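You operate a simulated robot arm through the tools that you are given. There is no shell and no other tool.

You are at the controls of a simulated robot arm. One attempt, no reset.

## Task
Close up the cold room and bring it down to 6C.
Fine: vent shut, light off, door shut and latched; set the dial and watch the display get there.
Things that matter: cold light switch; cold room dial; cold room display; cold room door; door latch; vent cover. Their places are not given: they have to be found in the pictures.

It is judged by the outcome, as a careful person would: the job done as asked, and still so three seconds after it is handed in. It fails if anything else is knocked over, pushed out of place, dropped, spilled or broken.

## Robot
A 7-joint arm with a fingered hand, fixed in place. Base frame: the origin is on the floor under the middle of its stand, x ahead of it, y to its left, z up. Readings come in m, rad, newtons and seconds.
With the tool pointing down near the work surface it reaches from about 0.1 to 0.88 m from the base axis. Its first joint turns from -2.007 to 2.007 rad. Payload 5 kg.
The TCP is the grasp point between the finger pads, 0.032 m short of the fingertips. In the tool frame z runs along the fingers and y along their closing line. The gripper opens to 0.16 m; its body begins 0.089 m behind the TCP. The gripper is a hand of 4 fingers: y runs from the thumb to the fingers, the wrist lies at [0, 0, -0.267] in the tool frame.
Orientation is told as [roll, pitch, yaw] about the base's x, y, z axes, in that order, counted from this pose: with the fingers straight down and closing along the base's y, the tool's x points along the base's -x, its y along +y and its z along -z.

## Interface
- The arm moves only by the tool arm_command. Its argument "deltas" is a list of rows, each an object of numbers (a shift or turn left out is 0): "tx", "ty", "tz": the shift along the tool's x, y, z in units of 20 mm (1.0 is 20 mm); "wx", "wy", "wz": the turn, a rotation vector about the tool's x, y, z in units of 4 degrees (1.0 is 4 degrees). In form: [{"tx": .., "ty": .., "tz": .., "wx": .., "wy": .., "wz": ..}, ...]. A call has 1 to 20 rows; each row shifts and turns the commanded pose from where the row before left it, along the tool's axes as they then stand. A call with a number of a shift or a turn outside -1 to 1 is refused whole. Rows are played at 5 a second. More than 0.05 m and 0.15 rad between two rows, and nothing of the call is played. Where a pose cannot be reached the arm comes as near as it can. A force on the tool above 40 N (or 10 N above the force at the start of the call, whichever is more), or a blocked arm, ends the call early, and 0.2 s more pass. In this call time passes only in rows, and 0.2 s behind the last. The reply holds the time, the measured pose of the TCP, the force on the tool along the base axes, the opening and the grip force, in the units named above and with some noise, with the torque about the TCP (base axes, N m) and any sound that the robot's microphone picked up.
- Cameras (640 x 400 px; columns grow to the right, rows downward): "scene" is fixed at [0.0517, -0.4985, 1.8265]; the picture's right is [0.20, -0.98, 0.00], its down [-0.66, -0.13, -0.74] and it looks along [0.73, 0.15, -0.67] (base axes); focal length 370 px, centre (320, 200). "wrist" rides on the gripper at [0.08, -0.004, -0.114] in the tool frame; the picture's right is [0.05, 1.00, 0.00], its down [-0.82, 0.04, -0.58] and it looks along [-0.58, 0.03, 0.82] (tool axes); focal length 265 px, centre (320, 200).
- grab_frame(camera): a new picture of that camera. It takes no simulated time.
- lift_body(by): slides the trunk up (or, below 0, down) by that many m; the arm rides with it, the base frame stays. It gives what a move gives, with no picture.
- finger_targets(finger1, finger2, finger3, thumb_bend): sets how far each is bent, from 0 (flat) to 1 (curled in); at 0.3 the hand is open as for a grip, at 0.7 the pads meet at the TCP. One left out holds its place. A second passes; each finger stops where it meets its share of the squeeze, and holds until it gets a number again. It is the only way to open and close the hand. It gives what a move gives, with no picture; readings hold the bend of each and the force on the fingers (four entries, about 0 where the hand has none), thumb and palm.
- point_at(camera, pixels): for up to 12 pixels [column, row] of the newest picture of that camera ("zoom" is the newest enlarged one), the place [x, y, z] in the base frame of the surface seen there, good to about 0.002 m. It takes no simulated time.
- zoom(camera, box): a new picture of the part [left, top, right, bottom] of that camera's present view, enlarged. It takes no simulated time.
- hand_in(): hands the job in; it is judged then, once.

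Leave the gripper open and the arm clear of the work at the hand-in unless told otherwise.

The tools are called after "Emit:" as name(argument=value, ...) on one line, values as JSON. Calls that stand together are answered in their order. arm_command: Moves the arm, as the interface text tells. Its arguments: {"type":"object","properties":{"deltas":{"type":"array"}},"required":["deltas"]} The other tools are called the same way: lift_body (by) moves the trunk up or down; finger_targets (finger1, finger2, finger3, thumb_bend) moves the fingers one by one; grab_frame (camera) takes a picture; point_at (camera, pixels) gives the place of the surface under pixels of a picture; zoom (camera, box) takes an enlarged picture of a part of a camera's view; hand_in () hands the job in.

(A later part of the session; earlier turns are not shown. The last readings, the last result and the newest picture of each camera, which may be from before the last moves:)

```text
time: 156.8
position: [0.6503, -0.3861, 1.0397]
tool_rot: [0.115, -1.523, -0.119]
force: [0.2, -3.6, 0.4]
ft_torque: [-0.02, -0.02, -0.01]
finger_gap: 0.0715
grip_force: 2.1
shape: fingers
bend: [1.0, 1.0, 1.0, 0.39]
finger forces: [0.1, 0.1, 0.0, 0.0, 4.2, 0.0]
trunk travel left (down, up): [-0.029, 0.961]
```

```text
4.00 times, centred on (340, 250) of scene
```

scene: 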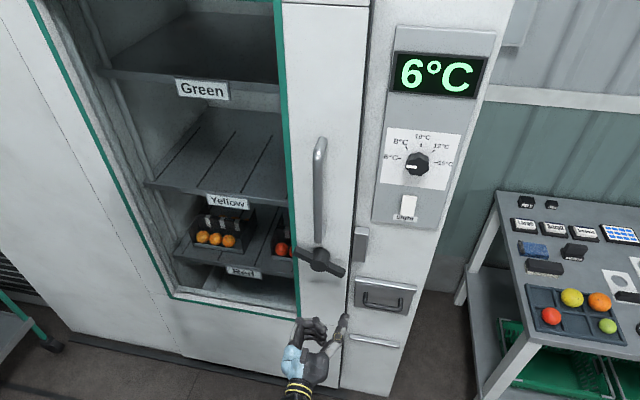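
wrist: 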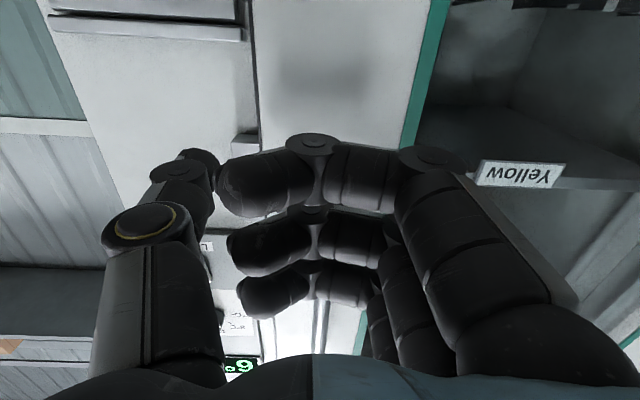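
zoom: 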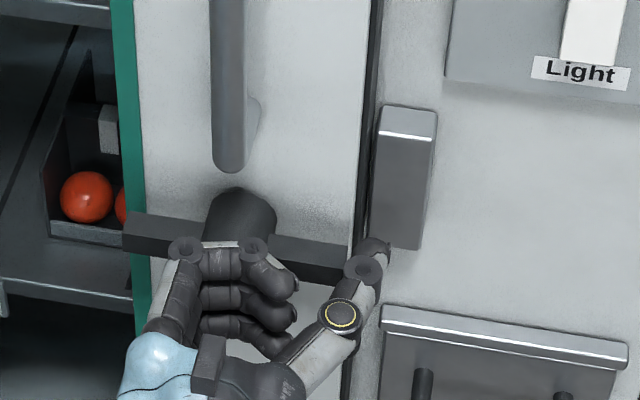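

The door yields to just 4 N, so horizontal is not the latched position. The lever itself turns with almost no force, so I'll turn it the other way (clockwise): lift its left arm from below and carry it up and to the right, which also presses the door shut. First I retreat and reposition the thumb under the left arm.

Emit:
arm_command(deltas=[{"ty": -0.6}, {"tz": -1}, {"tz": -1}, {"tz": -1}, {"tx": 1}, {"tx": 1}, {"ty": 1}, {"ty": 1}, {"ty": 1}, {"ty": 1}, {"ty": 1}, {"ty": 1}, {"ty": 1}, {"ty": 0.3}])

Emit:
grab_frame(camera="scene")

Emit:
zoom(camera="scene", box=[260, 200, 380, 300])

```text
time: 160.0
position: [0.6129, -0.2582, 0.9632]
tool_rot: [0.226, -1.461, -0.236]
force: [0.4, 0.0, 0.7]
ft_torque: [0.02, 0.01, 0.0]
finger_gap: 0.07
grip_force: 0.0
shape: fingers
bend: [1.0, 1.0, 1.0, 0.4]
finger forces: [0.0, 0.0, 0.0, 0.0, 0.1, 0.1]
trunk travel left (down, up): [-0.029, 0.961]
stopped in row 14: the arm was blocked; the commanded pose is now the measured one
```

```text
taken
```

scene: 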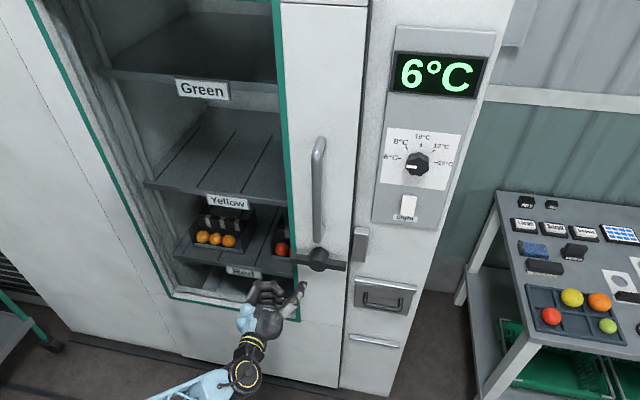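

```text
4.00 times, centred on (320, 250) of scene
```

zoom: 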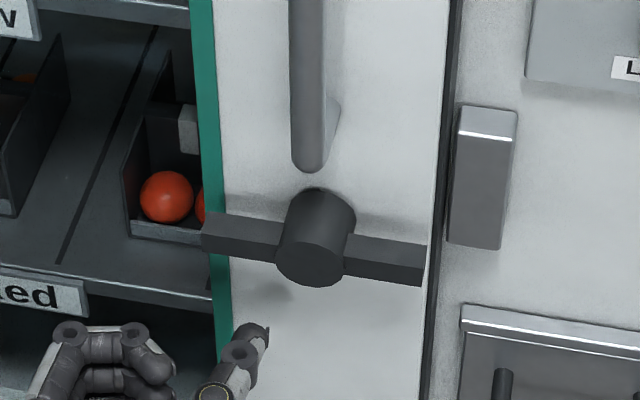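

The arm stalled again (hand drooped 6°), likely a posture limit with the trunk so low. The lever is horizontal and display 6°C. I lower the hand with the arm by 0.16 m (free space in front of the door) and raise the trunk by the same amount, for a better posture, and fix the tilt.

Emit:
arm_command(deltas=[{"tx": 1, "wy": -0.5}, {"tx": 1, "wy": -0.5}, {"tx": 1, "wy": -0.5}, {"tx": 1}, {"tx": 1}, {"tx": 1}, {"tx": 1}, {"tx": 1}])

Emit:
lift_body(by=0.16)

Emit:
grab_frame(camera="scene")

```text
time: 161.8
position: [0.6037, -0.2547, 0.807]
tool_rot: [1.675, -1.546, -1.684]
force: [-1.3, -0.4, -0.1]
ft_torque: [-0.02, 0.04, -0.01]
finger_gap: 0.0699
grip_force: 0.0
shape: fingers
bend: [1.0, 1.0, 1.0, 0.4]
finger forces: [0.0, 0.0, 0.0, 0.0, 0.0, 0.0]
trunk travel left (down, up): [-0.029, 0.961]
```

```text
time: 163.6
position: [0.6046, -0.2549, 0.9665]
tool_rot: [1.675, -1.543, -1.684]
force: [0.3, -0.6, 0.0]
ft_torque: [-0.04, 0.0, 0.0]
finger_gap: 0.0697
grip_force: 0.1
shape: fingers
bend: [1.0, 1.0, 1.0, 0.4]
finger forces: [0.0, 0.0, 0.1, 0.0, 0.1, 0.0]
trunk travel left (down, up): [-0.189, 0.801]
```

```text
taken
```

scene: 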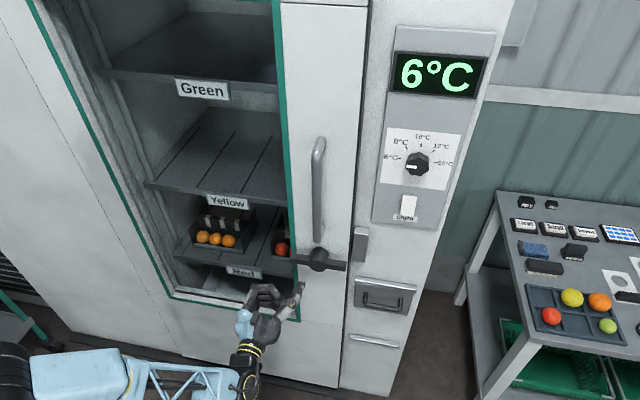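

Good posture now. The thumb tip is at about (0.634, −0.323, 0.966), under the left arm of the lever. I advance 44 mm, then raise to push the left arm up.

Emit:
arm_command(deltas=[{"tz": 1}, {"tz": 1}, {"tz": 0.2}, {"tx": -1}, {"tx": -1}, {"tx": -0.5}])

Emit:
zoom(camera="scene", box=[260, 200, 380, 300])

```text
time: 165.0
position: [0.6485, -0.2567, 1.0189]
tool_rot: [1.662, -1.546, -1.671]
force: [0.2, -0.2, 0.1]
ft_torque: [0.03, -0.01, 0.01]
finger_gap: 0.0699
grip_force: 0.0
shape: fingers
bend: [1.0, 1.0, 1.0, 0.4]
finger forces: [0.0, 0.0, 0.0, 0.0, 0.0, 0.1]
trunk travel left (down, up): [-0.189, 0.801]
```

```text
4.00 times, centred on (320, 250) of scene
```

zoom: 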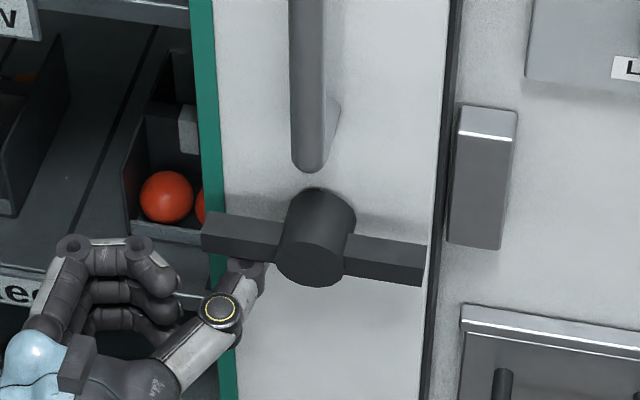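

The thumb is just touching below the left arm. I raise it 46 mm in small steps (to about 45° clockwise).

Emit:
arm_command(deltas=[{"tx": -0.4}, {"tx": -0.4}, {"tx": -0.4}, {"tx": -0.4}, {"tx": -0.4}, {"tx": -0.3}])

Emit:
zoom(camera="scene", box=[260, 200, 380, 300])

```text
time: 166.4
position: [0.6481, -0.2579, 1.0632]
tool_rot: [1.61, -1.545, -1.619]
force: [-2.0, 3.6, -6.6]
ft_torque: [0.48, 0.06, -0.02]
finger_gap: 0.0689
grip_force: 3.6
shape: fingers
bend: [1.0, 1.0, 1.0, 0.41]
finger forces: [0.1, 0.0, 0.1, 0.0, 7.3, 0.1]
trunk travel left (down, up): [-0.189, 0.801]
```

```text
4.00 times, centred on (320, 250) of scene
```

zoom: 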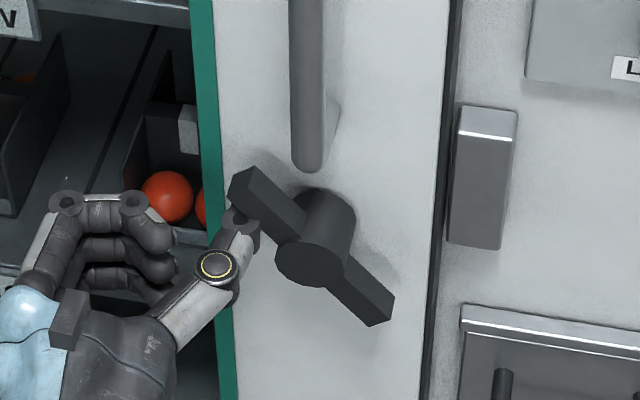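

The lever is back around its original 45° with 7 N on the thumb. I keep going, up and to the right, to see whether it passes this angle or there's a stop.

Emit:
arm_command(deltas=[{"tx": -0.3, "ty": -0.2}, {"tx": -0.3, "ty": -0.2}])

Emit:
zoom(camera="scene", box=[260, 200, 380, 300])

```text
time: 167.1
position: [0.6487, -0.2632, 1.0684]
tool_rot: [1.297, -1.538, -1.302]
force: [-3.3, 13.4, -9.7]
ft_torque: [0.53, 0.09, -0.06]
finger_gap: 0.0655
grip_force: 8.7
shape: fingers
bend: [1.0, 1.0, 1.0, 0.43]
finger forces: [0.0, 0.0, 0.0, 0.0, 16.9, 0.0]
trunk travel left (down, up): [-0.189, 0.801]
stopped in row 2: the force on the tool passed its limit at 42 N (the readings are from after the stop); the commanded pose is now the measured one
```

```text
4.00 times, centred on (320, 250) of scene
```

zoom: 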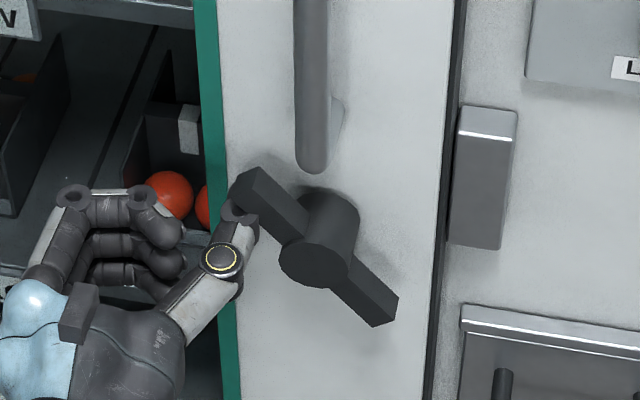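

There is a firm stop at the original 45° angle, so the lever's whole range is 45° (open) to horizontal — horizontal must be the latched end, and it probably must be thrown with the door fully shut. This push has also seated the door to the right. I now go back to below the right arm: retreat, move right, and come in underneath.

Emit:
arm_command(deltas=[{"ty": 0.4, "tx": 0.4}, {"tx": 1}, {"tx": 1}, {"tx": 1}, {"tx": 1}, {"tx": 1}, {"tx": 1}, {"tz": -1}, {"tz": -1}, {"ty": -1}, {"ty": -1}, {"ty": -1}, {"ty": -1}, {"ty": -1}])

Emit:
zoom(camera="scene", box=[280, 200, 400, 300])

Emit:
point_at(camera="zoom", pixels=[[230, 268], [158, 190], [300, 320], [305, 325], [365, 150], [370, 150], [362, 220], [380, 160], [230, 150], [345, 330]])

```text
time: 170.1
position: [0.6068, -0.353, 0.9387]
tool_rot: [1.381, -1.54, -1.39]
force: [-0.2, 0.6, 0.9]
ft_torque: [-0.01, 0.0, -0.01]
finger_gap: 0.0696
grip_force: 0.1
shape: fingers
bend: [1.0, 1.0, 1.0, 0.4]
finger forces: [0.0, 0.0, 0.0, 0.2, 0.0, 0.1]
trunk travel left (down, up): [-0.189, 0.801]
```

```text
4.00 times, centred on (340, 250) of scene
```

zoom: 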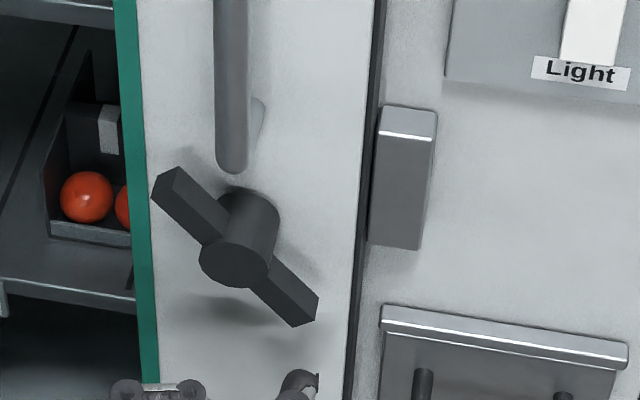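

```text
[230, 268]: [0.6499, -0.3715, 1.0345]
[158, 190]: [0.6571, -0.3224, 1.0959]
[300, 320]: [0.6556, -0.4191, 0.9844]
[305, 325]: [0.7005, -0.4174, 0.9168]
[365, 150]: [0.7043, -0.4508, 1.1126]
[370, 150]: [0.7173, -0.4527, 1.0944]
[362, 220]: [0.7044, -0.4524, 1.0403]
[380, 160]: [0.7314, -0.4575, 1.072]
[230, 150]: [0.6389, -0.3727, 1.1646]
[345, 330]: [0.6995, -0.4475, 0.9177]
```

Door is seated (handle at y −0.373), lever at 45°. I move in below the right arm (thumb y≈−0.41) and raise it to horizontal.

Emit:
arm_command(deltas=[{"ty": 0.5}, {"tz": 1}, {"tz": 1}, {"tz": 0.15}, {"tx": -0.8}, {"tx": -0.5}, {"tx": -0.5}, {"tx": -0.5}, {"tx": -0.4}, {"tx": -0.4}, {"tx": -0.4}, {"tx": -0.3}])

Emit:
zoom(camera="scene", box=[280, 200, 400, 300])

```text
time: 172.7
position: [0.6501, -0.3462, 1.015]
tool_rot: [1.394, -1.542, -1.401]
force: [0.7, -0.3, 0.9]
ft_torque: [0.0, 0.0, 0.02]
finger_gap: 0.07
grip_force: 0.0
shape: fingers
bend: [1.0, 1.0, 1.0, 0.4]
finger forces: [0.0, 0.0, 0.0, 0.1, 0.0, 0.0]
trunk travel left (down, up): [-0.189, 0.801]
```

```text
4.00 times, centred on (340, 250) of scene
```

zoom: 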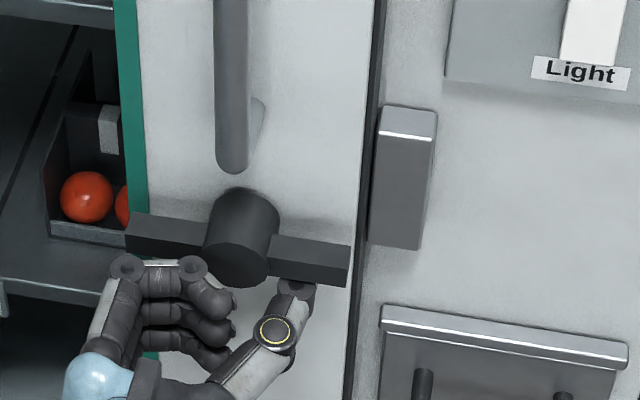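

The lever is up at horizontal again. I nudge it the last bit to the stop with small steps.

Emit:
arm_command(deltas=[{"tx": -0.15}, {"tx": -0.1}, {"tx": -0.1}])

Emit:
zoom(camera="scene", box=[280, 200, 400, 300])

```text
time: 173.5
position: [0.6503, -0.3461, 1.0211]
tool_rot: [1.361, -1.539, -1.368]
force: [0.2, -0.2, -1.7]
ft_torque: [0.15, 0.01, 0.0]
finger_gap: 0.0699
grip_force: 1.1
shape: fingers
bend: [1.0, 1.0, 1.0, 0.4]
finger forces: [0.1, 0.0, 0.1, 0.0, 2.0, 0.1]
trunk travel left (down, up): [-0.189, 0.801]
```

```text
4.00 times, centred on (340, 250) of scene
```

zoom: 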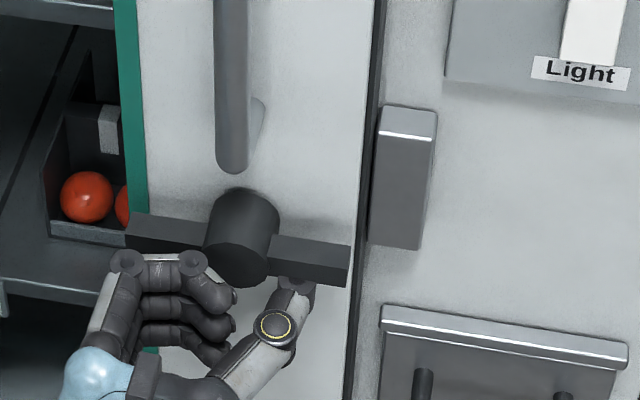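

Contact 2 N, nearly at the stop. One more nudge, then I will test whether the door holds.

Emit:
arm_command(deltas=[{"tx": -0.1}, {"tx": -0.1}])

Emit:
arm_command(deltas=[{"tx": 1}, {"tx": 1}, {"tx": 0.5}, {"ty": -1}, {"ty": -1}, {"ty": -1}, {"ty": -0.3}, {"tx": -1}, {"tx": -1}, {"tx": -1}, {"tx": -0.4}])

Emit:
zoom(camera="scene", box=[280, 200, 400, 300])

```text
time: 174.1
position: [0.6496, -0.347, 1.022]
tool_rot: [1.28, -1.539, -1.288]
force: [-1.7, 2.2, -17.7]
ft_torque: [1.25, 0.17, -0.14]
finger_gap: 0.0699
grip_force: 8.3
shape: fingers
bend: [1.0, 1.0, 1.0, 0.4]
finger forces: [0.1, 0.1, 0.0, 0.1, 17.5, 0.0]
trunk travel left (down, up): [-0.189, 0.801]
```

```text
time: 176.5
position: [0.6496, -0.4114, 1.0426]
tool_rot: [1.375, -1.538, -1.381]
force: [-0.6, 0.1, 0.3]
ft_torque: [0.03, 0.03, 0.02]
finger_gap: 0.0695
grip_force: 0.0
shape: fingers
bend: [1.0, 1.0, 1.0, 0.4]
finger forces: [0.0, 0.0, 0.1, 0.1, 0.0, 0.0]
trunk travel left (down, up): [-0.189, 0.801]
```

```text
4.00 times, centred on (340, 250) of scene
```

zoom: 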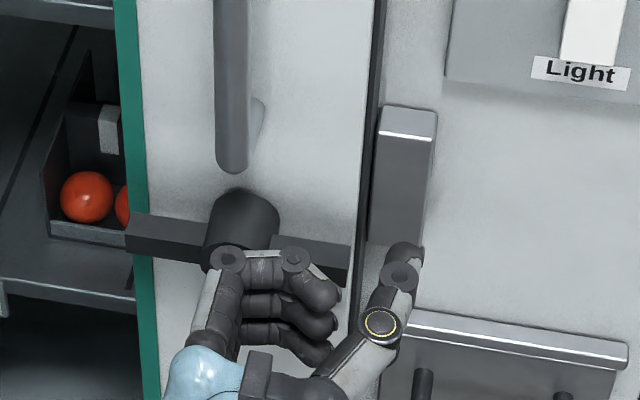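

The lever was pressed to its stop at 17 N, door seated. Now the thumb is right of the lever's end; I push it left harder than before (about 33 mm of travel) to see if the door is held.

Emit:
arm_command(deltas=[{"ty": 0.5}, {"ty": 0.5}, {"ty": 0.2}, {"ty": 0.2}, {"ty": 0.2}])

Emit:
zoom(camera="scene", box=[280, 200, 400, 300])

```text
time: 177.7
position: [0.6494, -0.3795, 1.0439]
tool_rot: [1.369, -1.54, -1.379]
force: [0.3, -2.2, -0.6]
ft_torque: [0.02, 0.03, -0.12]
finger_gap: 0.0712
grip_force: 1.7
shape: fingers
bend: [1.0, 1.0, 1.0, 0.39]
finger forces: [0.0, 0.0, 0.0, 0.0, 3.4, 0.0]
trunk travel left (down, up): [-0.189, 0.801]
```

```text
4.00 times, centred on (340, 250) of scene
```

zoom: 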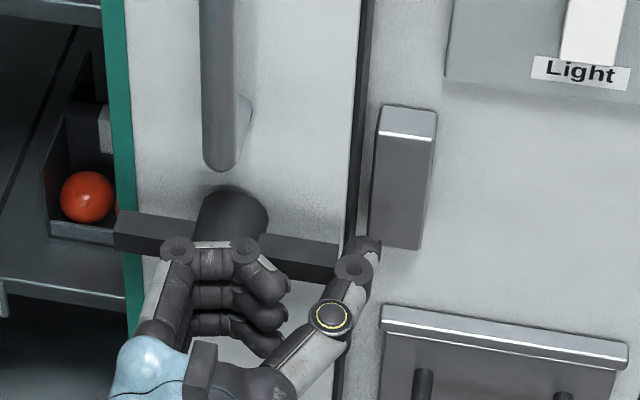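

The door still slides left with only 3–4 N, so it is not held with the lever horizontal. I must also test the other end: lever at 45° with the door shut. I go over the right arm with the thumb and press it down to the 45° end.

Emit:
arm_command(deltas=[{"ty": -0.6}, {"tx": -1}, {"tx": -1}, {"ty": 1}, {"ty": 0.9}, {"tx": 0.8}, {"tx": 0.5}, {"tx": 0.5}, {"tx": 0.5}, {"tx": 0.5}])

Emit:
zoom(camera="scene", box=[280, 200, 400, 300])

```text
time: 179.9
position: [0.6499, -0.3541, 1.0283]
tool_rot: [1.383, -1.542, -1.394]
force: [0.1, 0.4, 0.0]
ft_torque: [-0.02, 0.03, -0.02]
finger_gap: 0.0701
grip_force: 0.7
shape: fingers
bend: [1.0, 1.0, 1.0, 0.4]
finger forces: [0.0, 0.0, 0.0, 0.1, 0.3, 0.0]
trunk travel left (down, up): [-0.189, 0.801]
```

```text
4.00 times, centred on (340, 250) of scene
```

zoom: 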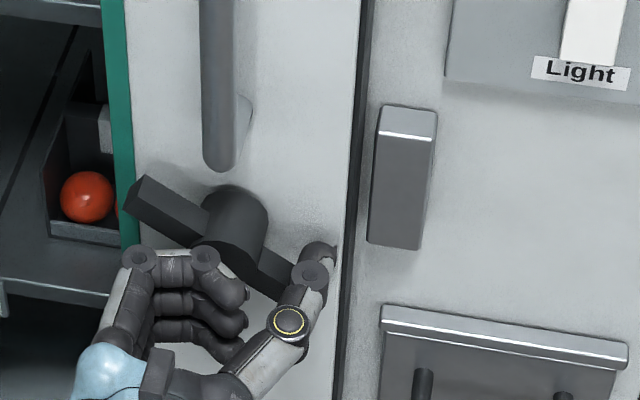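

The lever is going down smoothly. I continue down to its 45° stop.

Emit:
arm_command(deltas=[{"tx": 0.4}, {"tx": 0.4}, {"tx": 0.4}, {"tx": 0.3}, {"tx": 0.3}, {"tx": 0.3}])

Emit:
zoom(camera="scene", box=[280, 200, 400, 300])

```text
time: 181.3
position: [0.6488, -0.3532, 0.9842]
tool_rot: [1.34, -1.541, -1.351]
force: [-0.9, -4.2, 0.0]
ft_torque: [0.05, 0.03, -0.11]
finger_gap: 0.0717
grip_force: 2.1
shape: fingers
bend: [1.0, 1.0, 1.0, 0.39]
finger forces: [0.0, 0.1, 0.0, 0.0, 4.0, 0.0]
trunk travel left (down, up): [-0.189, 0.801]
```

```text
4.00 times, centred on (340, 250) of scene
```

zoom: 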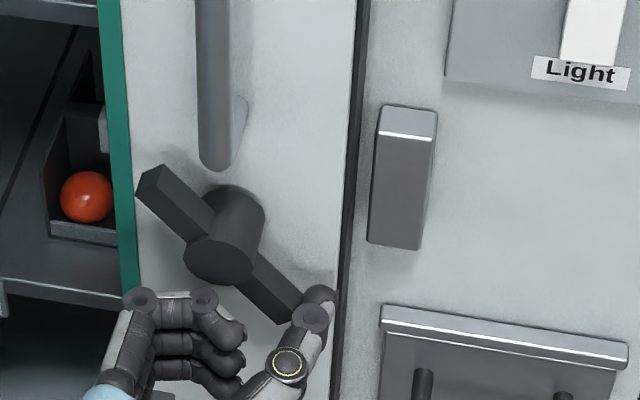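

Lever is at its 45° stop; the door is about 10 mm ajar. Now I return to the handle to shut the door and test with this lever position: retreat, raise 0.3 m, open the hand.

Emit:
arm_command(deltas=[{"ty": -0.4}, {"tz": -1}, {"tz": -1}, {"tz": -1}, {"tz": -1}, {"tz": -0.5}])

Emit:
lift_body(by=0.3)

Emit:
finger_targets(finger1=0.4, finger2=0.4, finger3=0.4, thumb_bend=0.4)

Emit:
grab_frame(camera="wrist")

Emit:
point_at(camera="wrist", pixels=[[345, 100], [335, 60], [350, 60], [325, 100], [355, 100], [335, 100]])

```text
time: 182.7
position: [0.5606, -0.3602, 0.9868]
tool_rot: [1.38, -1.538, -1.39]
force: [-1.5, 0.0, 0.0]
ft_torque: [-0.01, 0.01, 0.03]
finger_gap: 0.0702
grip_force: 0.0
shape: fingers
bend: [1.0, 1.0, 1.0, 0.4]
finger forces: [0.0, 0.0, 0.0, 0.0, 0.1, 0.0]
trunk travel left (down, up): [-0.189, 0.801]
```

```text
time: 185.7
position: [0.5604, -0.3609, 1.2854]
tool_rot: [1.38, -1.54, -1.389]
force: [0.7, 0.2, -0.4]
ft_torque: [-0.03, 0.03, 0.01]
finger_gap: 0.0701
grip_force: 0.1
shape: fingers
bend: [1.0, 1.0, 1.0, 0.4]
finger forces: [0.0, 0.1, 0.0, 0.1, 0.0, 0.0]
trunk travel left (down, up): [-0.489, 0.501]
```

```text
time: 186.7
position: [0.5596, -0.3604, 1.2865]
tool_rot: [1.384, -1.539, -1.391]
force: [0.3, -0.6, 0.9]
ft_torque: [-0.01, 0.01, 0.0]
finger_gap: 0.1313
grip_force: 0.1
shape: fingers
bend: [0.4, 0.4, 0.4, 0.4]
finger forces: [0.1, 0.0, 0.0, 0.1, 0.0, 0.1]
trunk travel left (down, up): [-0.489, 0.501]
```

```text
taken
```

wrist: 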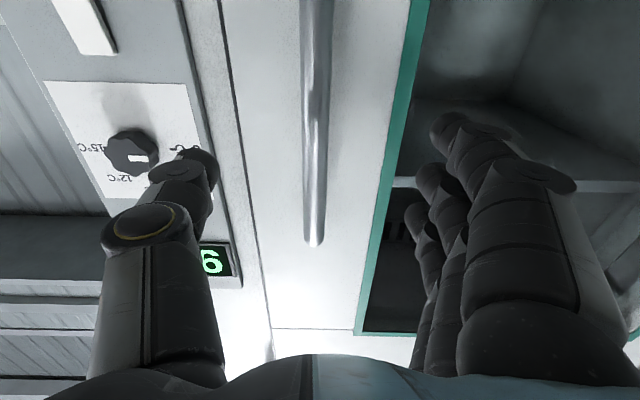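

```text
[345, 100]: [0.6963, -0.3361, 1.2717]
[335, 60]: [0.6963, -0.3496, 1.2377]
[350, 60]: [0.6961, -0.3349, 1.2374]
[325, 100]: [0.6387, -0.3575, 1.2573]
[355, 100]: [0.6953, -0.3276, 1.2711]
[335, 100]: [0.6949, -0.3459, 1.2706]
```

The handle bar is centred (y≈−0.363). I go in, grip it, and push the door right to its stop.

Emit:
arm_command(deltas=[{"tz": 1}, {"tz": 1}, {"tz": 1}, {"tz": 1}, {"tz": 0.45}])

Emit:
finger_targets(finger1=0.72, finger2=0.72, finger3=0.72, thumb_bend=0.7)

Emit:
arm_command(deltas=[{"ty": -0.3}, {"ty": -0.3}, {"ty": -0.2}, {"ty": -0.2}, {"ty": -0.2}, {"ty": -0.2}])

Emit:
zoom(camera="scene", box=[280, 200, 400, 300])

```text
time: 187.9
position: [0.6478, -0.3612, 1.2858]
tool_rot: [1.371, -1.54, -1.38]
force: [0.5, -0.6, -0.5]
ft_torque: [0.0, 0.02, -0.02]
finger_gap: 0.1314
grip_force: 0.0
shape: fingers
bend: [0.4, 0.4, 0.4, 0.4]
finger forces: [0.1, 0.0, 0.0, 0.0, 0.1, 0.0]
trunk travel left (down, up): [-0.489, 0.501]
```

```text
time: 188.9
position: [0.6485, -0.3614, 1.2852]
tool_rot: [1.376, -1.54, -1.389]
force: [3.2, -3.0, 0.8]
ft_torque: [0.01, 0.01, 0.03]
finger_gap: 0.0229
grip_force: 2.1
shape: fingers
bend: [0.72, 0.72, 0.72, 0.69]
finger forces: [0.0, 0.0, 0.0, 0.0, 4.6, 0.0]
trunk travel left (down, up): [-0.489, 0.501]
```

```text
time: 190.3
position: [0.6505, -0.3865, 1.284]
tool_rot: [1.373, -1.542, -1.379]
force: [4.1, 18.0, 1.2]
ft_torque: [-0.02, 0.02, 0.05]
finger_gap: 0.0252
grip_force: 7.5
shape: fingers
bend: [0.71, 0.71, 0.71, 0.7]
finger forces: [4.7, 5.2, 5.5, 0.0, 0.0, 0.0]
trunk travel left (down, up): [-0.489, 0.501]
```

```text
4.00 times, centred on (340, 250) of scene
```

zoom: 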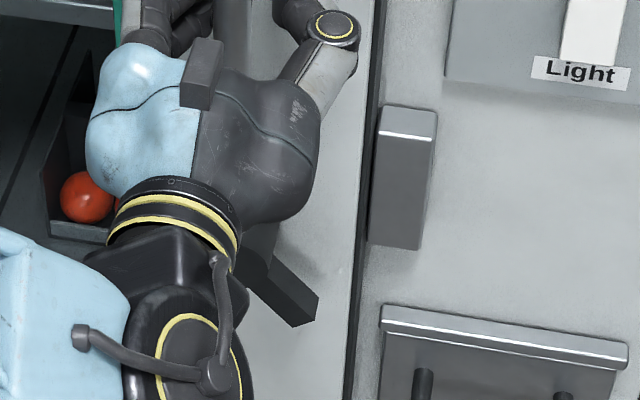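

The door is at its stop (18 N) with the lever at 45°. Now the pull test: I pull left in small steps and watch whether the door stays.

Emit:
arm_command(deltas=[{"ty": 0.2}, {"ty": 0.2}, {"ty": 0.2}, {"ty": 0.2}, {"ty": 0.2}])

Emit:
zoom(camera="scene", box=[280, 200, 400, 300])

```text
time: 191.5
position: [0.6477, -0.3684, 1.2842]
tool_rot: [1.382, -1.54, -1.392]
force: [-0.3, -4.5, -0.8]
ft_torque: [0.0, 0.06, -0.04]
finger_gap: 0.0232
grip_force: 1.6
shape: fingers
bend: [0.72, 0.72, 0.72, 0.69]
finger forces: [0.0, 0.1, 0.2, 0.0, 3.6, 0.1]
trunk travel left (down, up): [-0.489, 0.501]
```

```text
4.00 times, centred on (340, 250) of scene
```

zoom: 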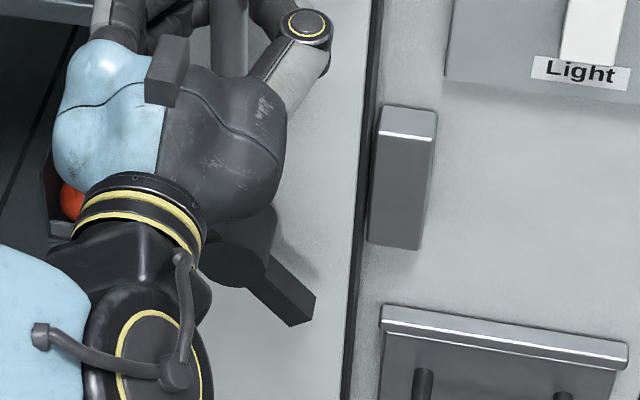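

Slack taken up and ~2 mm of movement at 4.5 N. I pull a little more to be sure.

Emit:
arm_command(deltas=[{"ty": 0.2}, {"ty": 0.2}, {"ty": 0.2}])

Emit:
zoom(camera="scene", box=[280, 200, 400, 300])

```text
time: 192.3
position: [0.6505, -0.3557, 1.2848]
tool_rot: [1.373, -1.54, -1.38]
force: [0.6, -2.9, -1.2]
ft_torque: [0.04, 0.03, -0.04]
finger_gap: 0.023
grip_force: 1.2
shape: fingers
bend: [0.72, 0.72, 0.72, 0.69]
finger forces: [0.0, 0.1, 0.3, 0.0, 3.0, 0.0]
trunk travel left (down, up): [-0.489, 0.501]
```

```text
4.00 times, centred on (340, 250) of scene
```

zoom: 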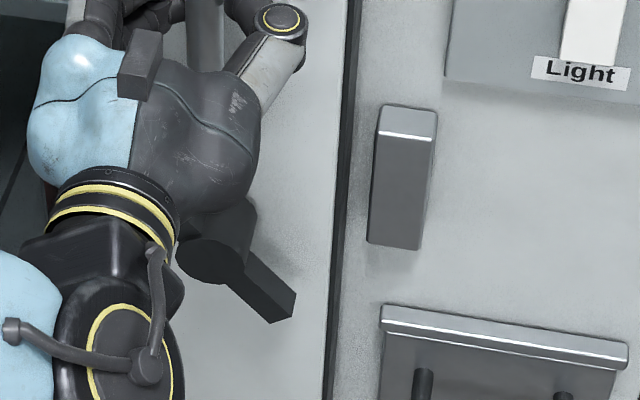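

The door is not held at 45° either, so the simulated latch has no self-holding force that I can feel; the geometry says which end is "latched": at horizontal the lever points exactly at the strike (both at z≈1.04), and it started at the other end with the door open. So the target is: door fully shut, lever horizontal. I push the door home again with the handle.

Emit:
arm_command(deltas=[{"ty": -0.3}, {"ty": -0.3}, {"ty": -0.3}, {"ty": -0.3}, {"ty": -0.2}, {"ty": -0.2}, {"ty": -0.2}, {"ty": -0.2}])

Emit:
zoom(camera="scene", box=[310, 180, 400, 300])

Emit:
point_at(camera="zoom", pixels=[[330, 100], [325, 160], [335, 160], [345, 160], [352, 160], [360, 160], [320, 330], [335, 330]])

```text
time: 194.1
position: [0.6507, -0.3927, 1.2847]
tool_rot: [1.352, -1.54, -1.359]
force: [5.4, 31.4, -1.2]
ft_torque: [-0.11, 0.01, 0.04]
finger_gap: 0.0287
grip_force: 12.7
shape: fingers
bend: [0.7, 0.7, 0.7, 0.7]
finger forces: [8.0, 8.4, 8.9, 0.1, 0.1, 0.0]
trunk travel left (down, up): [-0.489, 0.501]
```

```text
3.33 times, centred on (355, 240) of scene
```

zoom: 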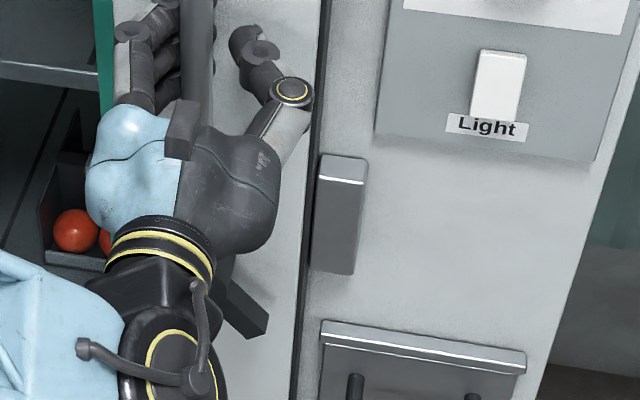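

```text
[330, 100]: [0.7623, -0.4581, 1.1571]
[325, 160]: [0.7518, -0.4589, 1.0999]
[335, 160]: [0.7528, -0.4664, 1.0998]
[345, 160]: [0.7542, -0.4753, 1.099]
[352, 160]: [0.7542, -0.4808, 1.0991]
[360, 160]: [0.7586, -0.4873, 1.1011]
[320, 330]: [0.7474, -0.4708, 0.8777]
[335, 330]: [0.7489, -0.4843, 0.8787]
```

Pressed home at 31 N. I relax, release, retreat, curl the fingers into the thumb-pointer shape, and go down under the right arm of the lever again.

Emit:
arm_command(deltas=[{"ty": 0.2}, {"ty": 0.2}])

Emit:
finger_targets(finger1=0.4, finger2=0.4, finger3=0.4, thumb_bend=0.4)

Emit:
arm_command(deltas=[{"tz": -1}, {"tz": -1}, {"tz": -1}, {"tz": -1}, {"tz": -0.5}])

Emit:
finger_targets(finger1=1.0, finger2=1.0, finger3=1.0, thumb_bend=0.4)

Emit:
lift_body(by=-0.345)

Emit:
zoom(camera="scene", box=[280, 200, 400, 300])

Emit:
grab_frame(camera="scene")

```text
time: 194.7
position: [0.6503, -0.3884, 1.2854]
tool_rot: [1.335, -1.54, -1.346]
force: [12.8, 15.5, 1.6]
ft_torque: [-0.03, -0.03, -0.19]
finger_gap: 0.0265
grip_force: 10.1
shape: fingers
bend: [0.7, 0.7, 0.7, 0.7]
finger forces: [6.3, 6.6, 7.0, 0.1, 0.0, 0.0]
trunk travel left (down, up): [-0.489, 0.501]
```

```text
time: 195.7
position: [0.648, -0.3891, 1.2856]
tool_rot: [1.38, -1.539, -1.392]
force: [-0.6, -0.5, 0.6]
ft_torque: [0.02, 0.01, 0.0]
finger_gap: 0.1305
grip_force: 0.0
shape: fingers
bend: [0.4, 0.4, 0.4, 0.4]
finger forces: [0.0, 0.1, 0.1, 0.0, 0.0, 0.0]
trunk travel left (down, up): [-0.489, 0.501]
```

```text
time: 196.9
position: [0.5578, -0.3866, 1.2854]
tool_rot: [1.384, -1.538, -1.396]
force: [-0.1, 0.4, -0.3]
ft_torque: [0.02, 0.02, 0.01]
finger_gap: 0.1305
grip_force: 0.1
shape: fingers
bend: [0.4, 0.4, 0.4, 0.4]
finger forces: [0.0, 0.1, 0.1, 0.1, 0.0, 0.0]
trunk travel left (down, up): [-0.489, 0.501]
```

```text
time: 197.9
position: [0.5596, -0.3875, 1.2856]
tool_rot: [1.381, -1.539, -1.39]
force: [0.5, 0.2, 0.0]
ft_torque: [0.03, -0.01, -0.02]
finger_gap: 0.0695
grip_force: 0.0
shape: fingers
bend: [1.0, 1.0, 1.0, 0.4]
finger forces: [0.0, 0.1, 0.0, 0.0, 0.0, 0.1]
trunk travel left (down, up): [-0.489, 0.501]
```

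```text
time: 201.3
position: [0.5589, -0.3872, 0.9393]
tool_rot: [1.382, -1.539, -1.392]
force: [0.1, 1.1, -0.6]
ft_torque: [0.03, 0.01, -0.05]
finger_gap: 0.0699
grip_force: 0.0
shape: fingers
bend: [1.0, 1.0, 1.0, 0.4]
finger forces: [0.1, 0.0, 0.0, 0.1, 0.1, 0.1]
trunk travel left (down, up): [-0.144, 0.846]
```

```text
4.00 times, centred on (340, 250) of scene
```

zoom: 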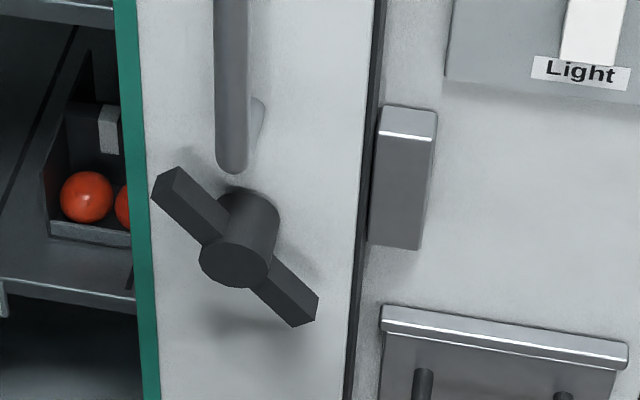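

```text
taken
```

scene: 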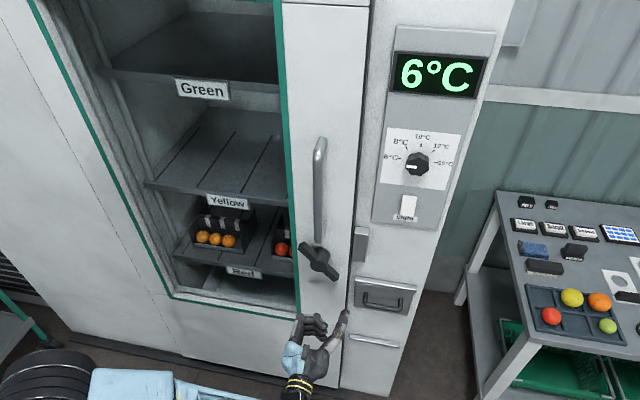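

Door seated, lever at 45°, display 6°C. I come in under the right arm (thumb at y≈−0.41) and raise the lever to horizontal.

Emit:
arm_command(deltas=[{"ty": 1}, {"ty": 1}, {"ty": 0.2}, {"tz": 1}, {"tz": 1}, {"tz": 1}, {"tz": 1}, {"tz": 0.55}])

Emit:
arm_command(deltas=[{"tx": -0.8}, {"tx": -0.4}, {"tx": -0.4}, {"tx": -0.4}, {"tx": -0.4}, {"tx": -0.4}, {"tx": -0.4}, {"tx": -0.3}, {"tx": -0.2}, {"tx": -0.2}])

Emit:
zoom(camera="scene", box=[280, 200, 400, 300])

```text
time: 203.1
position: [0.6501, -0.3441, 0.9423]
tool_rot: [1.39, -1.539, -1.399]
force: [-0.6, -0.7, 0.1]
ft_torque: [0.02, -0.01, 0.0]
finger_gap: 0.0695
grip_force: 0.0
shape: fingers
bend: [1.0, 1.0, 1.0, 0.4]
finger forces: [0.0, 0.0, 0.0, 0.0, 0.0, 0.0]
trunk travel left (down, up): [-0.144, 0.846]
```

```text
time: 205.3
position: [0.6515, -0.3462, 1.02]
tool_rot: [1.394, -1.54, -1.401]
force: [-0.2, 0.2, -0.6]
ft_torque: [0.01, -0.02, -0.02]
finger_gap: 0.0699
grip_force: 0.0
shape: fingers
bend: [1.0, 1.0, 1.0, 0.4]
finger forces: [0.1, 0.1, 0.0, 0.0, 0.1, 0.1]
trunk travel left (down, up): [-0.144, 0.846]
```

```text
4.00 times, centred on (340, 250) of scene
```

zoom: 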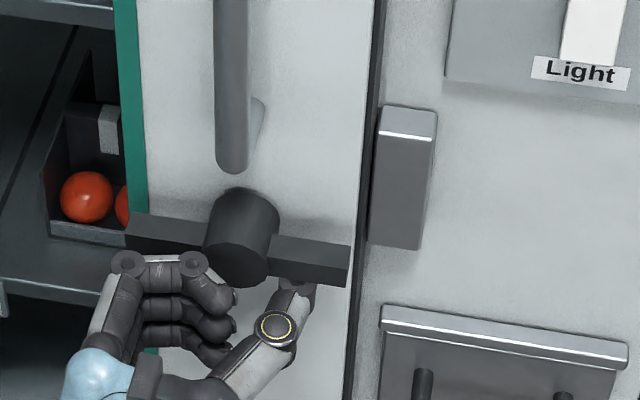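

The lever is horizontal and the door has stayed put. I press it lightly against its stop to make sure it is fully thrown.

Emit:
arm_command(deltas=[{"tx": -0.1}, {"tx": -0.1}, {"tx": -0.1}, {"tx": -0.1}])

Emit:
zoom(camera="scene", box=[320, 210, 380, 270])

Emit:
point_at(camera="zoom", pixels=[[120, 165], [120, 200], [260, 350], [280, 350], [300, 100], [315, 100], [330, 100], [340, 140]])

```text
time: 206.3
position: [0.6519, -0.3466, 1.0238]
tool_rot: [1.247, -1.536, -1.258]
force: [-4.0, 2.5, -21.8]
ft_torque: [1.52, 0.19, -0.26]
finger_gap: 0.0698
grip_force: 11.1
shape: fingers
bend: [1.0, 1.0, 1.0, 0.4]
finger forces: [0.0, 0.0, 0.1, 0.0, 21.7, 0.0]
trunk travel left (down, up): [-0.144, 0.846]
```

```text
6.67 times, centred on (350, 240) of scene
```

zoom: 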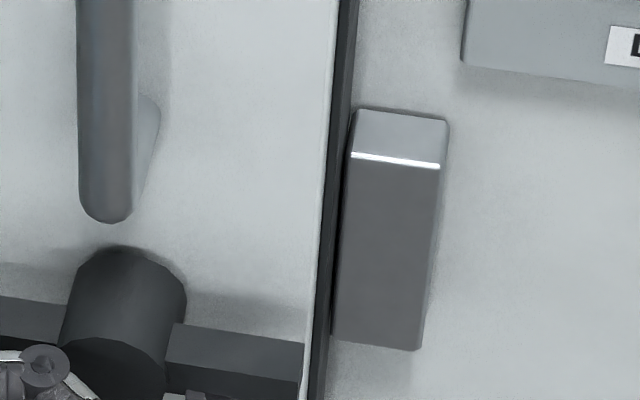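

```text
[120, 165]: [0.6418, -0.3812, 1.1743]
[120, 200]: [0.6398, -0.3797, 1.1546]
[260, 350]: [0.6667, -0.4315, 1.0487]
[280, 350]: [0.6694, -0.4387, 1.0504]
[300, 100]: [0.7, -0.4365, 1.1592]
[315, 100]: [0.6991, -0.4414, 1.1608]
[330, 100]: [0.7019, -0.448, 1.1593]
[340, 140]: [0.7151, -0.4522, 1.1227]
```

The lever is firmly against its horizontal stop (22 N) and the door is seated. I lower the thumb away and retreat without touching anything, then check everything.

Emit:
arm_command(deltas=[{"tx": 0.3}, {"tx": 1}, {"tx": 1}, {"tz": -1}, {"tz": -1}, {"tz": -1}, {"tz": -1}, {"tz": -1}])

Emit:
zoom(camera="scene", box=[280, 200, 400, 300])

Emit:
grab_frame(camera="scene")

```text
time: 208.1
position: [0.5505, -0.3449, 0.9813]
tool_rot: [1.368, -1.54, -1.377]
force: [-0.4, -0.5, 0.3]
ft_torque: [-0.01, -0.03, -0.02]
finger_gap: 0.0696
grip_force: 0.0
shape: fingers
bend: [1.0, 1.0, 1.0, 0.4]
finger forces: [0.0, 0.1, 0.0, 0.1, 0.1, 0.0]
trunk travel left (down, up): [-0.144, 0.846]
```

```text
4.00 times, centred on (340, 250) of scene
```

zoom: 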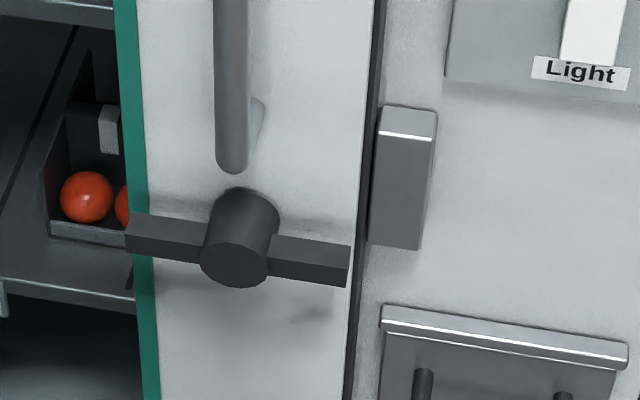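

```text
taken
```

scene: 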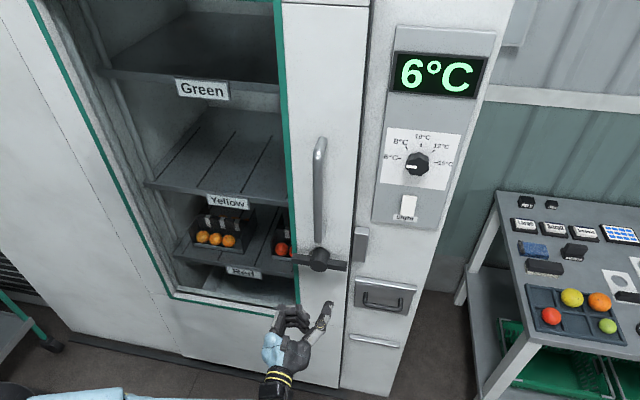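

The lever lies horizontal toward the strike, the door is shut, display 6°C. I check the vent, dial and switch up close.

Emit:
zoom(camera="scene", box=[340, 260, 430, 360])

Emit:
point_at(camera="zoom", pixels=[[330, 110], [325, 130], [320, 150], [300, 190], [400, 130], [290, 230]])

Emit:
zoom(camera="scene", box=[370, 20, 500, 225])

Emit:
grab_frame(camera="wrist")

```text
4.00 times, centred on (385, 310) of scene
```

zoom: 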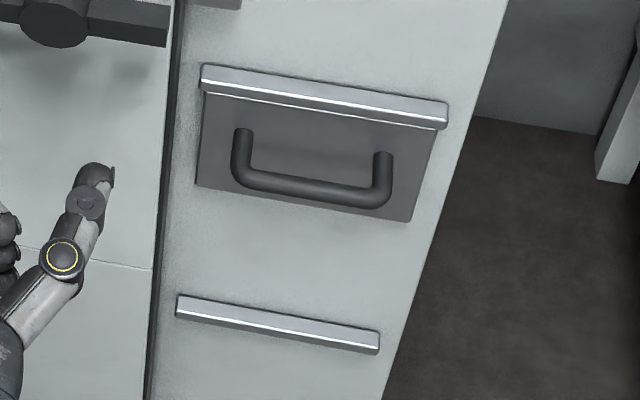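

```text
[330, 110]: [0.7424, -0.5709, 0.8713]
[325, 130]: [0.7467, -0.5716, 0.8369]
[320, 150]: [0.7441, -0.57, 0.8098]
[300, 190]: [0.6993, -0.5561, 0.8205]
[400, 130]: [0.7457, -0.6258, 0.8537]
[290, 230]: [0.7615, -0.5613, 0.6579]
```

```text
1.95 times, centred on (435, 122) of scene
```

zoom: 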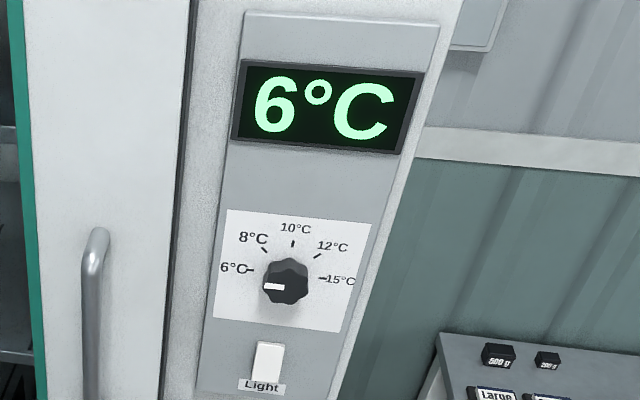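

```text
taken
```

wrist: 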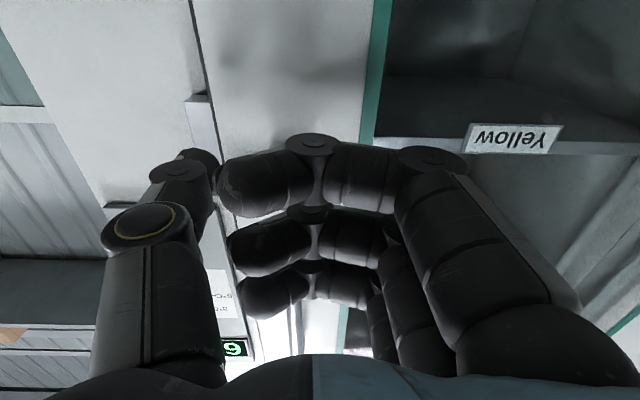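

Vent plate is up against its stop, dial at 6°C, light off, display 6°C. For certainty I make one last check on the door: with the lever thrown, I grip the handle again, press the door home firmly and see whether it now holds.

Emit:
lift_body(by=0.3)

Emit:
finger_targets(finger1=0.4, finger2=0.4, finger3=0.4, thumb_bend=0.4)

Emit:
arm_command(deltas=[{"ty": -0.8}, {"ty": -0.7}])

Emit:
grab_frame(camera="wrist")

Emit:
point_at(camera="wrist", pixels=[[310, 100], [320, 100], [330, 100], [300, 100], [315, 150]])

```text
time: 211.1
position: [0.5515, -0.3445, 1.282]
tool_rot: [1.379, -1.54, -1.388]
force: [-0.6, 0.1, -0.6]
ft_torque: [0.01, -0.01, 0.0]
finger_gap: 0.0697
grip_force: 0.0
shape: fingers
bend: [1.0, 1.0, 1.0, 0.4]
finger forces: [0.0, 0.0, 0.0, 0.0, 0.1, 0.1]
trunk travel left (down, up): [-0.444, 0.546]
```

```text
time: 212.1
position: [0.5496, -0.3444, 1.2824]
tool_rot: [1.379, -1.54, -1.39]
force: [0.9, -0.2, 0.7]
ft_torque: [-0.01, -0.01, 0.03]
finger_gap: 0.1309
grip_force: 0.1
shape: fingers
bend: [0.4, 0.4, 0.4, 0.4]
finger forces: [0.1, 0.0, 0.1, 0.0, 0.0, 0.0]
trunk travel left (down, up): [-0.444, 0.546]
```

```text
time: 212.7
position: [0.5503, -0.3737, 1.2816]
tool_rot: [1.371, -1.539, -1.381]
force: [-0.4, -0.7, -0.6]
ft_torque: [0.01, -0.01, 0.01]
finger_gap: 0.1308
grip_force: 0.0
shape: fingers
bend: [0.4, 0.4, 0.4, 0.4]
finger forces: [0.1, 0.0, 0.1, 0.1, 0.0, 0.1]
trunk travel left (down, up): [-0.444, 0.546]
```

```text
taken
```

wrist: 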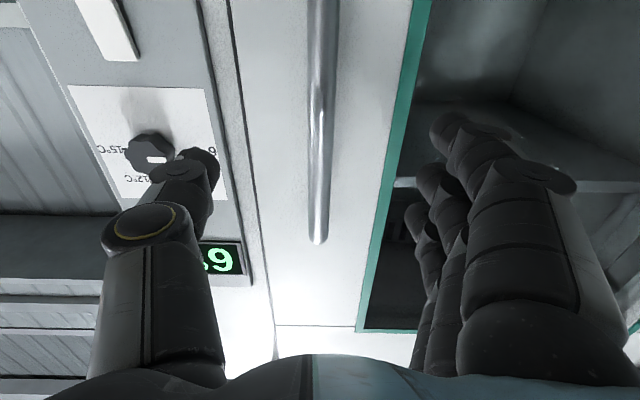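

```text
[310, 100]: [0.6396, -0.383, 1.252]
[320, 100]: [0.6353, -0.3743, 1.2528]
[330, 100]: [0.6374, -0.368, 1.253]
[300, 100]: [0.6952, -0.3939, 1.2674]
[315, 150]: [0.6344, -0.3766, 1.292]
```

The bar is centred at y≈−0.375. I advance, grip, and press the door right.

Emit:
arm_command(deltas=[{"tz": 1}, {"tz": 1}, {"tz": 1}, {"tz": 1}, {"tz": 0.9}])

Emit:
finger_targets(finger1=0.72, finger2=0.72, finger3=0.72, thumb_bend=0.7)

Emit:
arm_command(deltas=[{"ty": -0.2}, {"ty": -0.2}, {"ty": -0.2}, {"ty": -0.15}, {"ty": -0.15}, {"ty": -0.15}])

Emit:
zoom(camera="scene", box=[280, 200, 400, 300])

```text
time: 213.9
position: [0.6481, -0.3749, 1.2808]
tool_rot: [1.376, -1.54, -1.384]
force: [-1.2, 1.0, -0.3]
ft_torque: [-0.01, 0.05, -0.02]
finger_gap: 0.1311
grip_force: 0.0
shape: fingers
bend: [0.4, 0.4, 0.4, 0.4]
finger forces: [0.0, 0.0, 0.0, 0.0, 0.0, 0.0]
trunk travel left (down, up): [-0.444, 0.546]
```

```text
time: 214.9
position: [0.6479, -0.3748, 1.281]
tool_rot: [1.373, -1.539, -1.383]
force: [4.4, 0.6, 0.0]
ft_torque: [0.0, -0.04, 0.03]
finger_gap: 0.0226
grip_force: 3.8
shape: fingers
bend: [0.72, 0.71, 0.71, 0.69]
finger forces: [1.0, 1.3, 1.7, 0.0, 2.2, 0.0]
trunk travel left (down, up): [-0.444, 0.546]
```

```text
time: 216.3
position: [0.6492, -0.3916, 1.2799]
tool_rot: [1.352, -1.542, -1.356]
force: [5.0, 30.7, -0.8]
ft_torque: [-0.06, -0.01, 0.08]
finger_gap: 0.0289
grip_force: 12.5
shape: fingers
bend: [0.7, 0.7, 0.7, 0.7]
finger forces: [8.0, 8.5, 8.8, 0.0, 0.1, 0.0]
trunk travel left (down, up): [-0.444, 0.546]
```

```text
4.00 times, centred on (340, 250) of scene
```

zoom: 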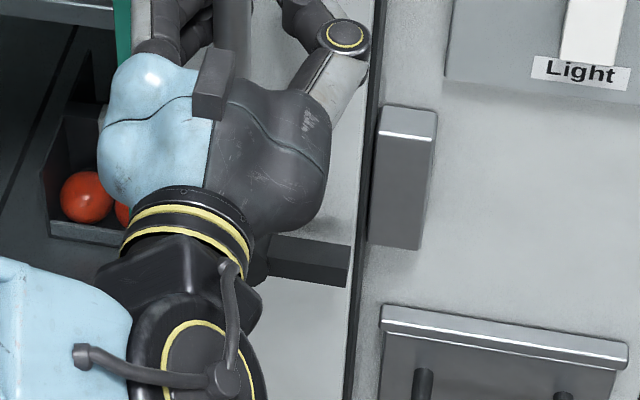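

Pressed home at 31 N with the lever horizontal. Now a gentle pull left, small steps, to see whether it holds.

Emit:
arm_command(deltas=[{"ty": 0.25}, {"ty": 0.25}, {"ty": 0.2}, {"ty": 0.2}, {"ty": 0.2}, {"ty": 0.2}])

Emit:
zoom(camera="scene", box=[280, 200, 400, 300])

```text
time: 217.7
position: [0.648, -0.3715, 1.2792]
tool_rot: [1.363, -1.538, -1.375]
force: [1.0, -4.8, -1.0]
ft_torque: [0.0, -0.02, -0.06]
finger_gap: 0.0234
grip_force: 3.3
shape: fingers
bend: [0.72, 0.72, 0.72, 0.69]
finger forces: [0.4, 0.6, 0.8, 0.0, 3.9, 0.0]
trunk travel left (down, up): [-0.444, 0.546]
```

```text
4.00 times, centred on (340, 250) of scene
```

zoom: 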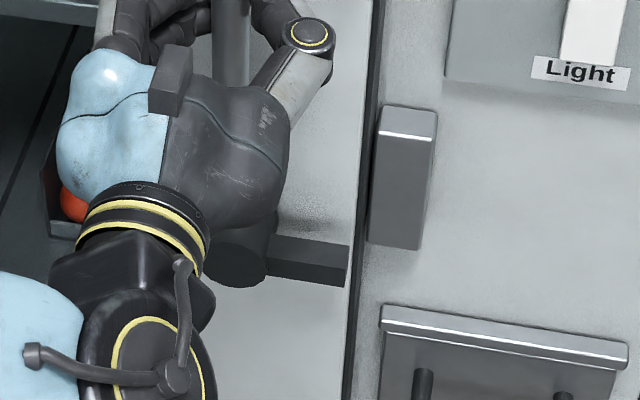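

Practically no movement yet with 4.8 N. I pull slightly more.

Emit:
arm_command(deltas=[{"ty": 0.15}, {"ty": 0.15}])

Emit:
zoom(camera="scene", box=[280, 200, 400, 300])

```text
time: 218.3
position: [0.6501, -0.3635, 1.2812]
tool_rot: [1.381, -1.539, -1.39]
force: [0.0, -3.7, -1.1]
ft_torque: [0.03, 0.0, -0.02]
finger_gap: 0.0234
grip_force: 1.5
shape: fingers
bend: [0.72, 0.72, 0.72, 0.69]
finger forces: [0.1, 0.1, 0.2, 0.0, 3.4, 0.1]
trunk travel left (down, up): [-0.444, 0.546]
```

```text
4.00 times, centred on (340, 250) of scene
```

zoom: 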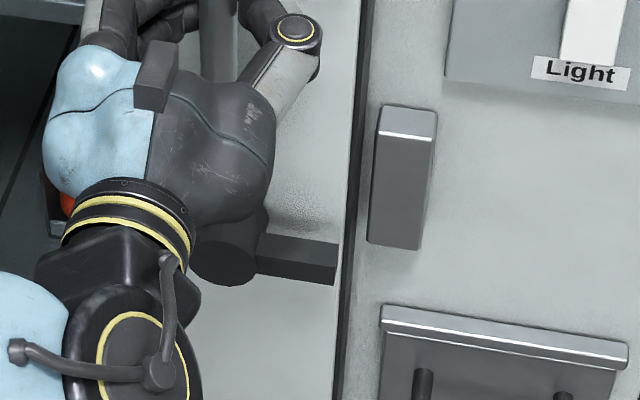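

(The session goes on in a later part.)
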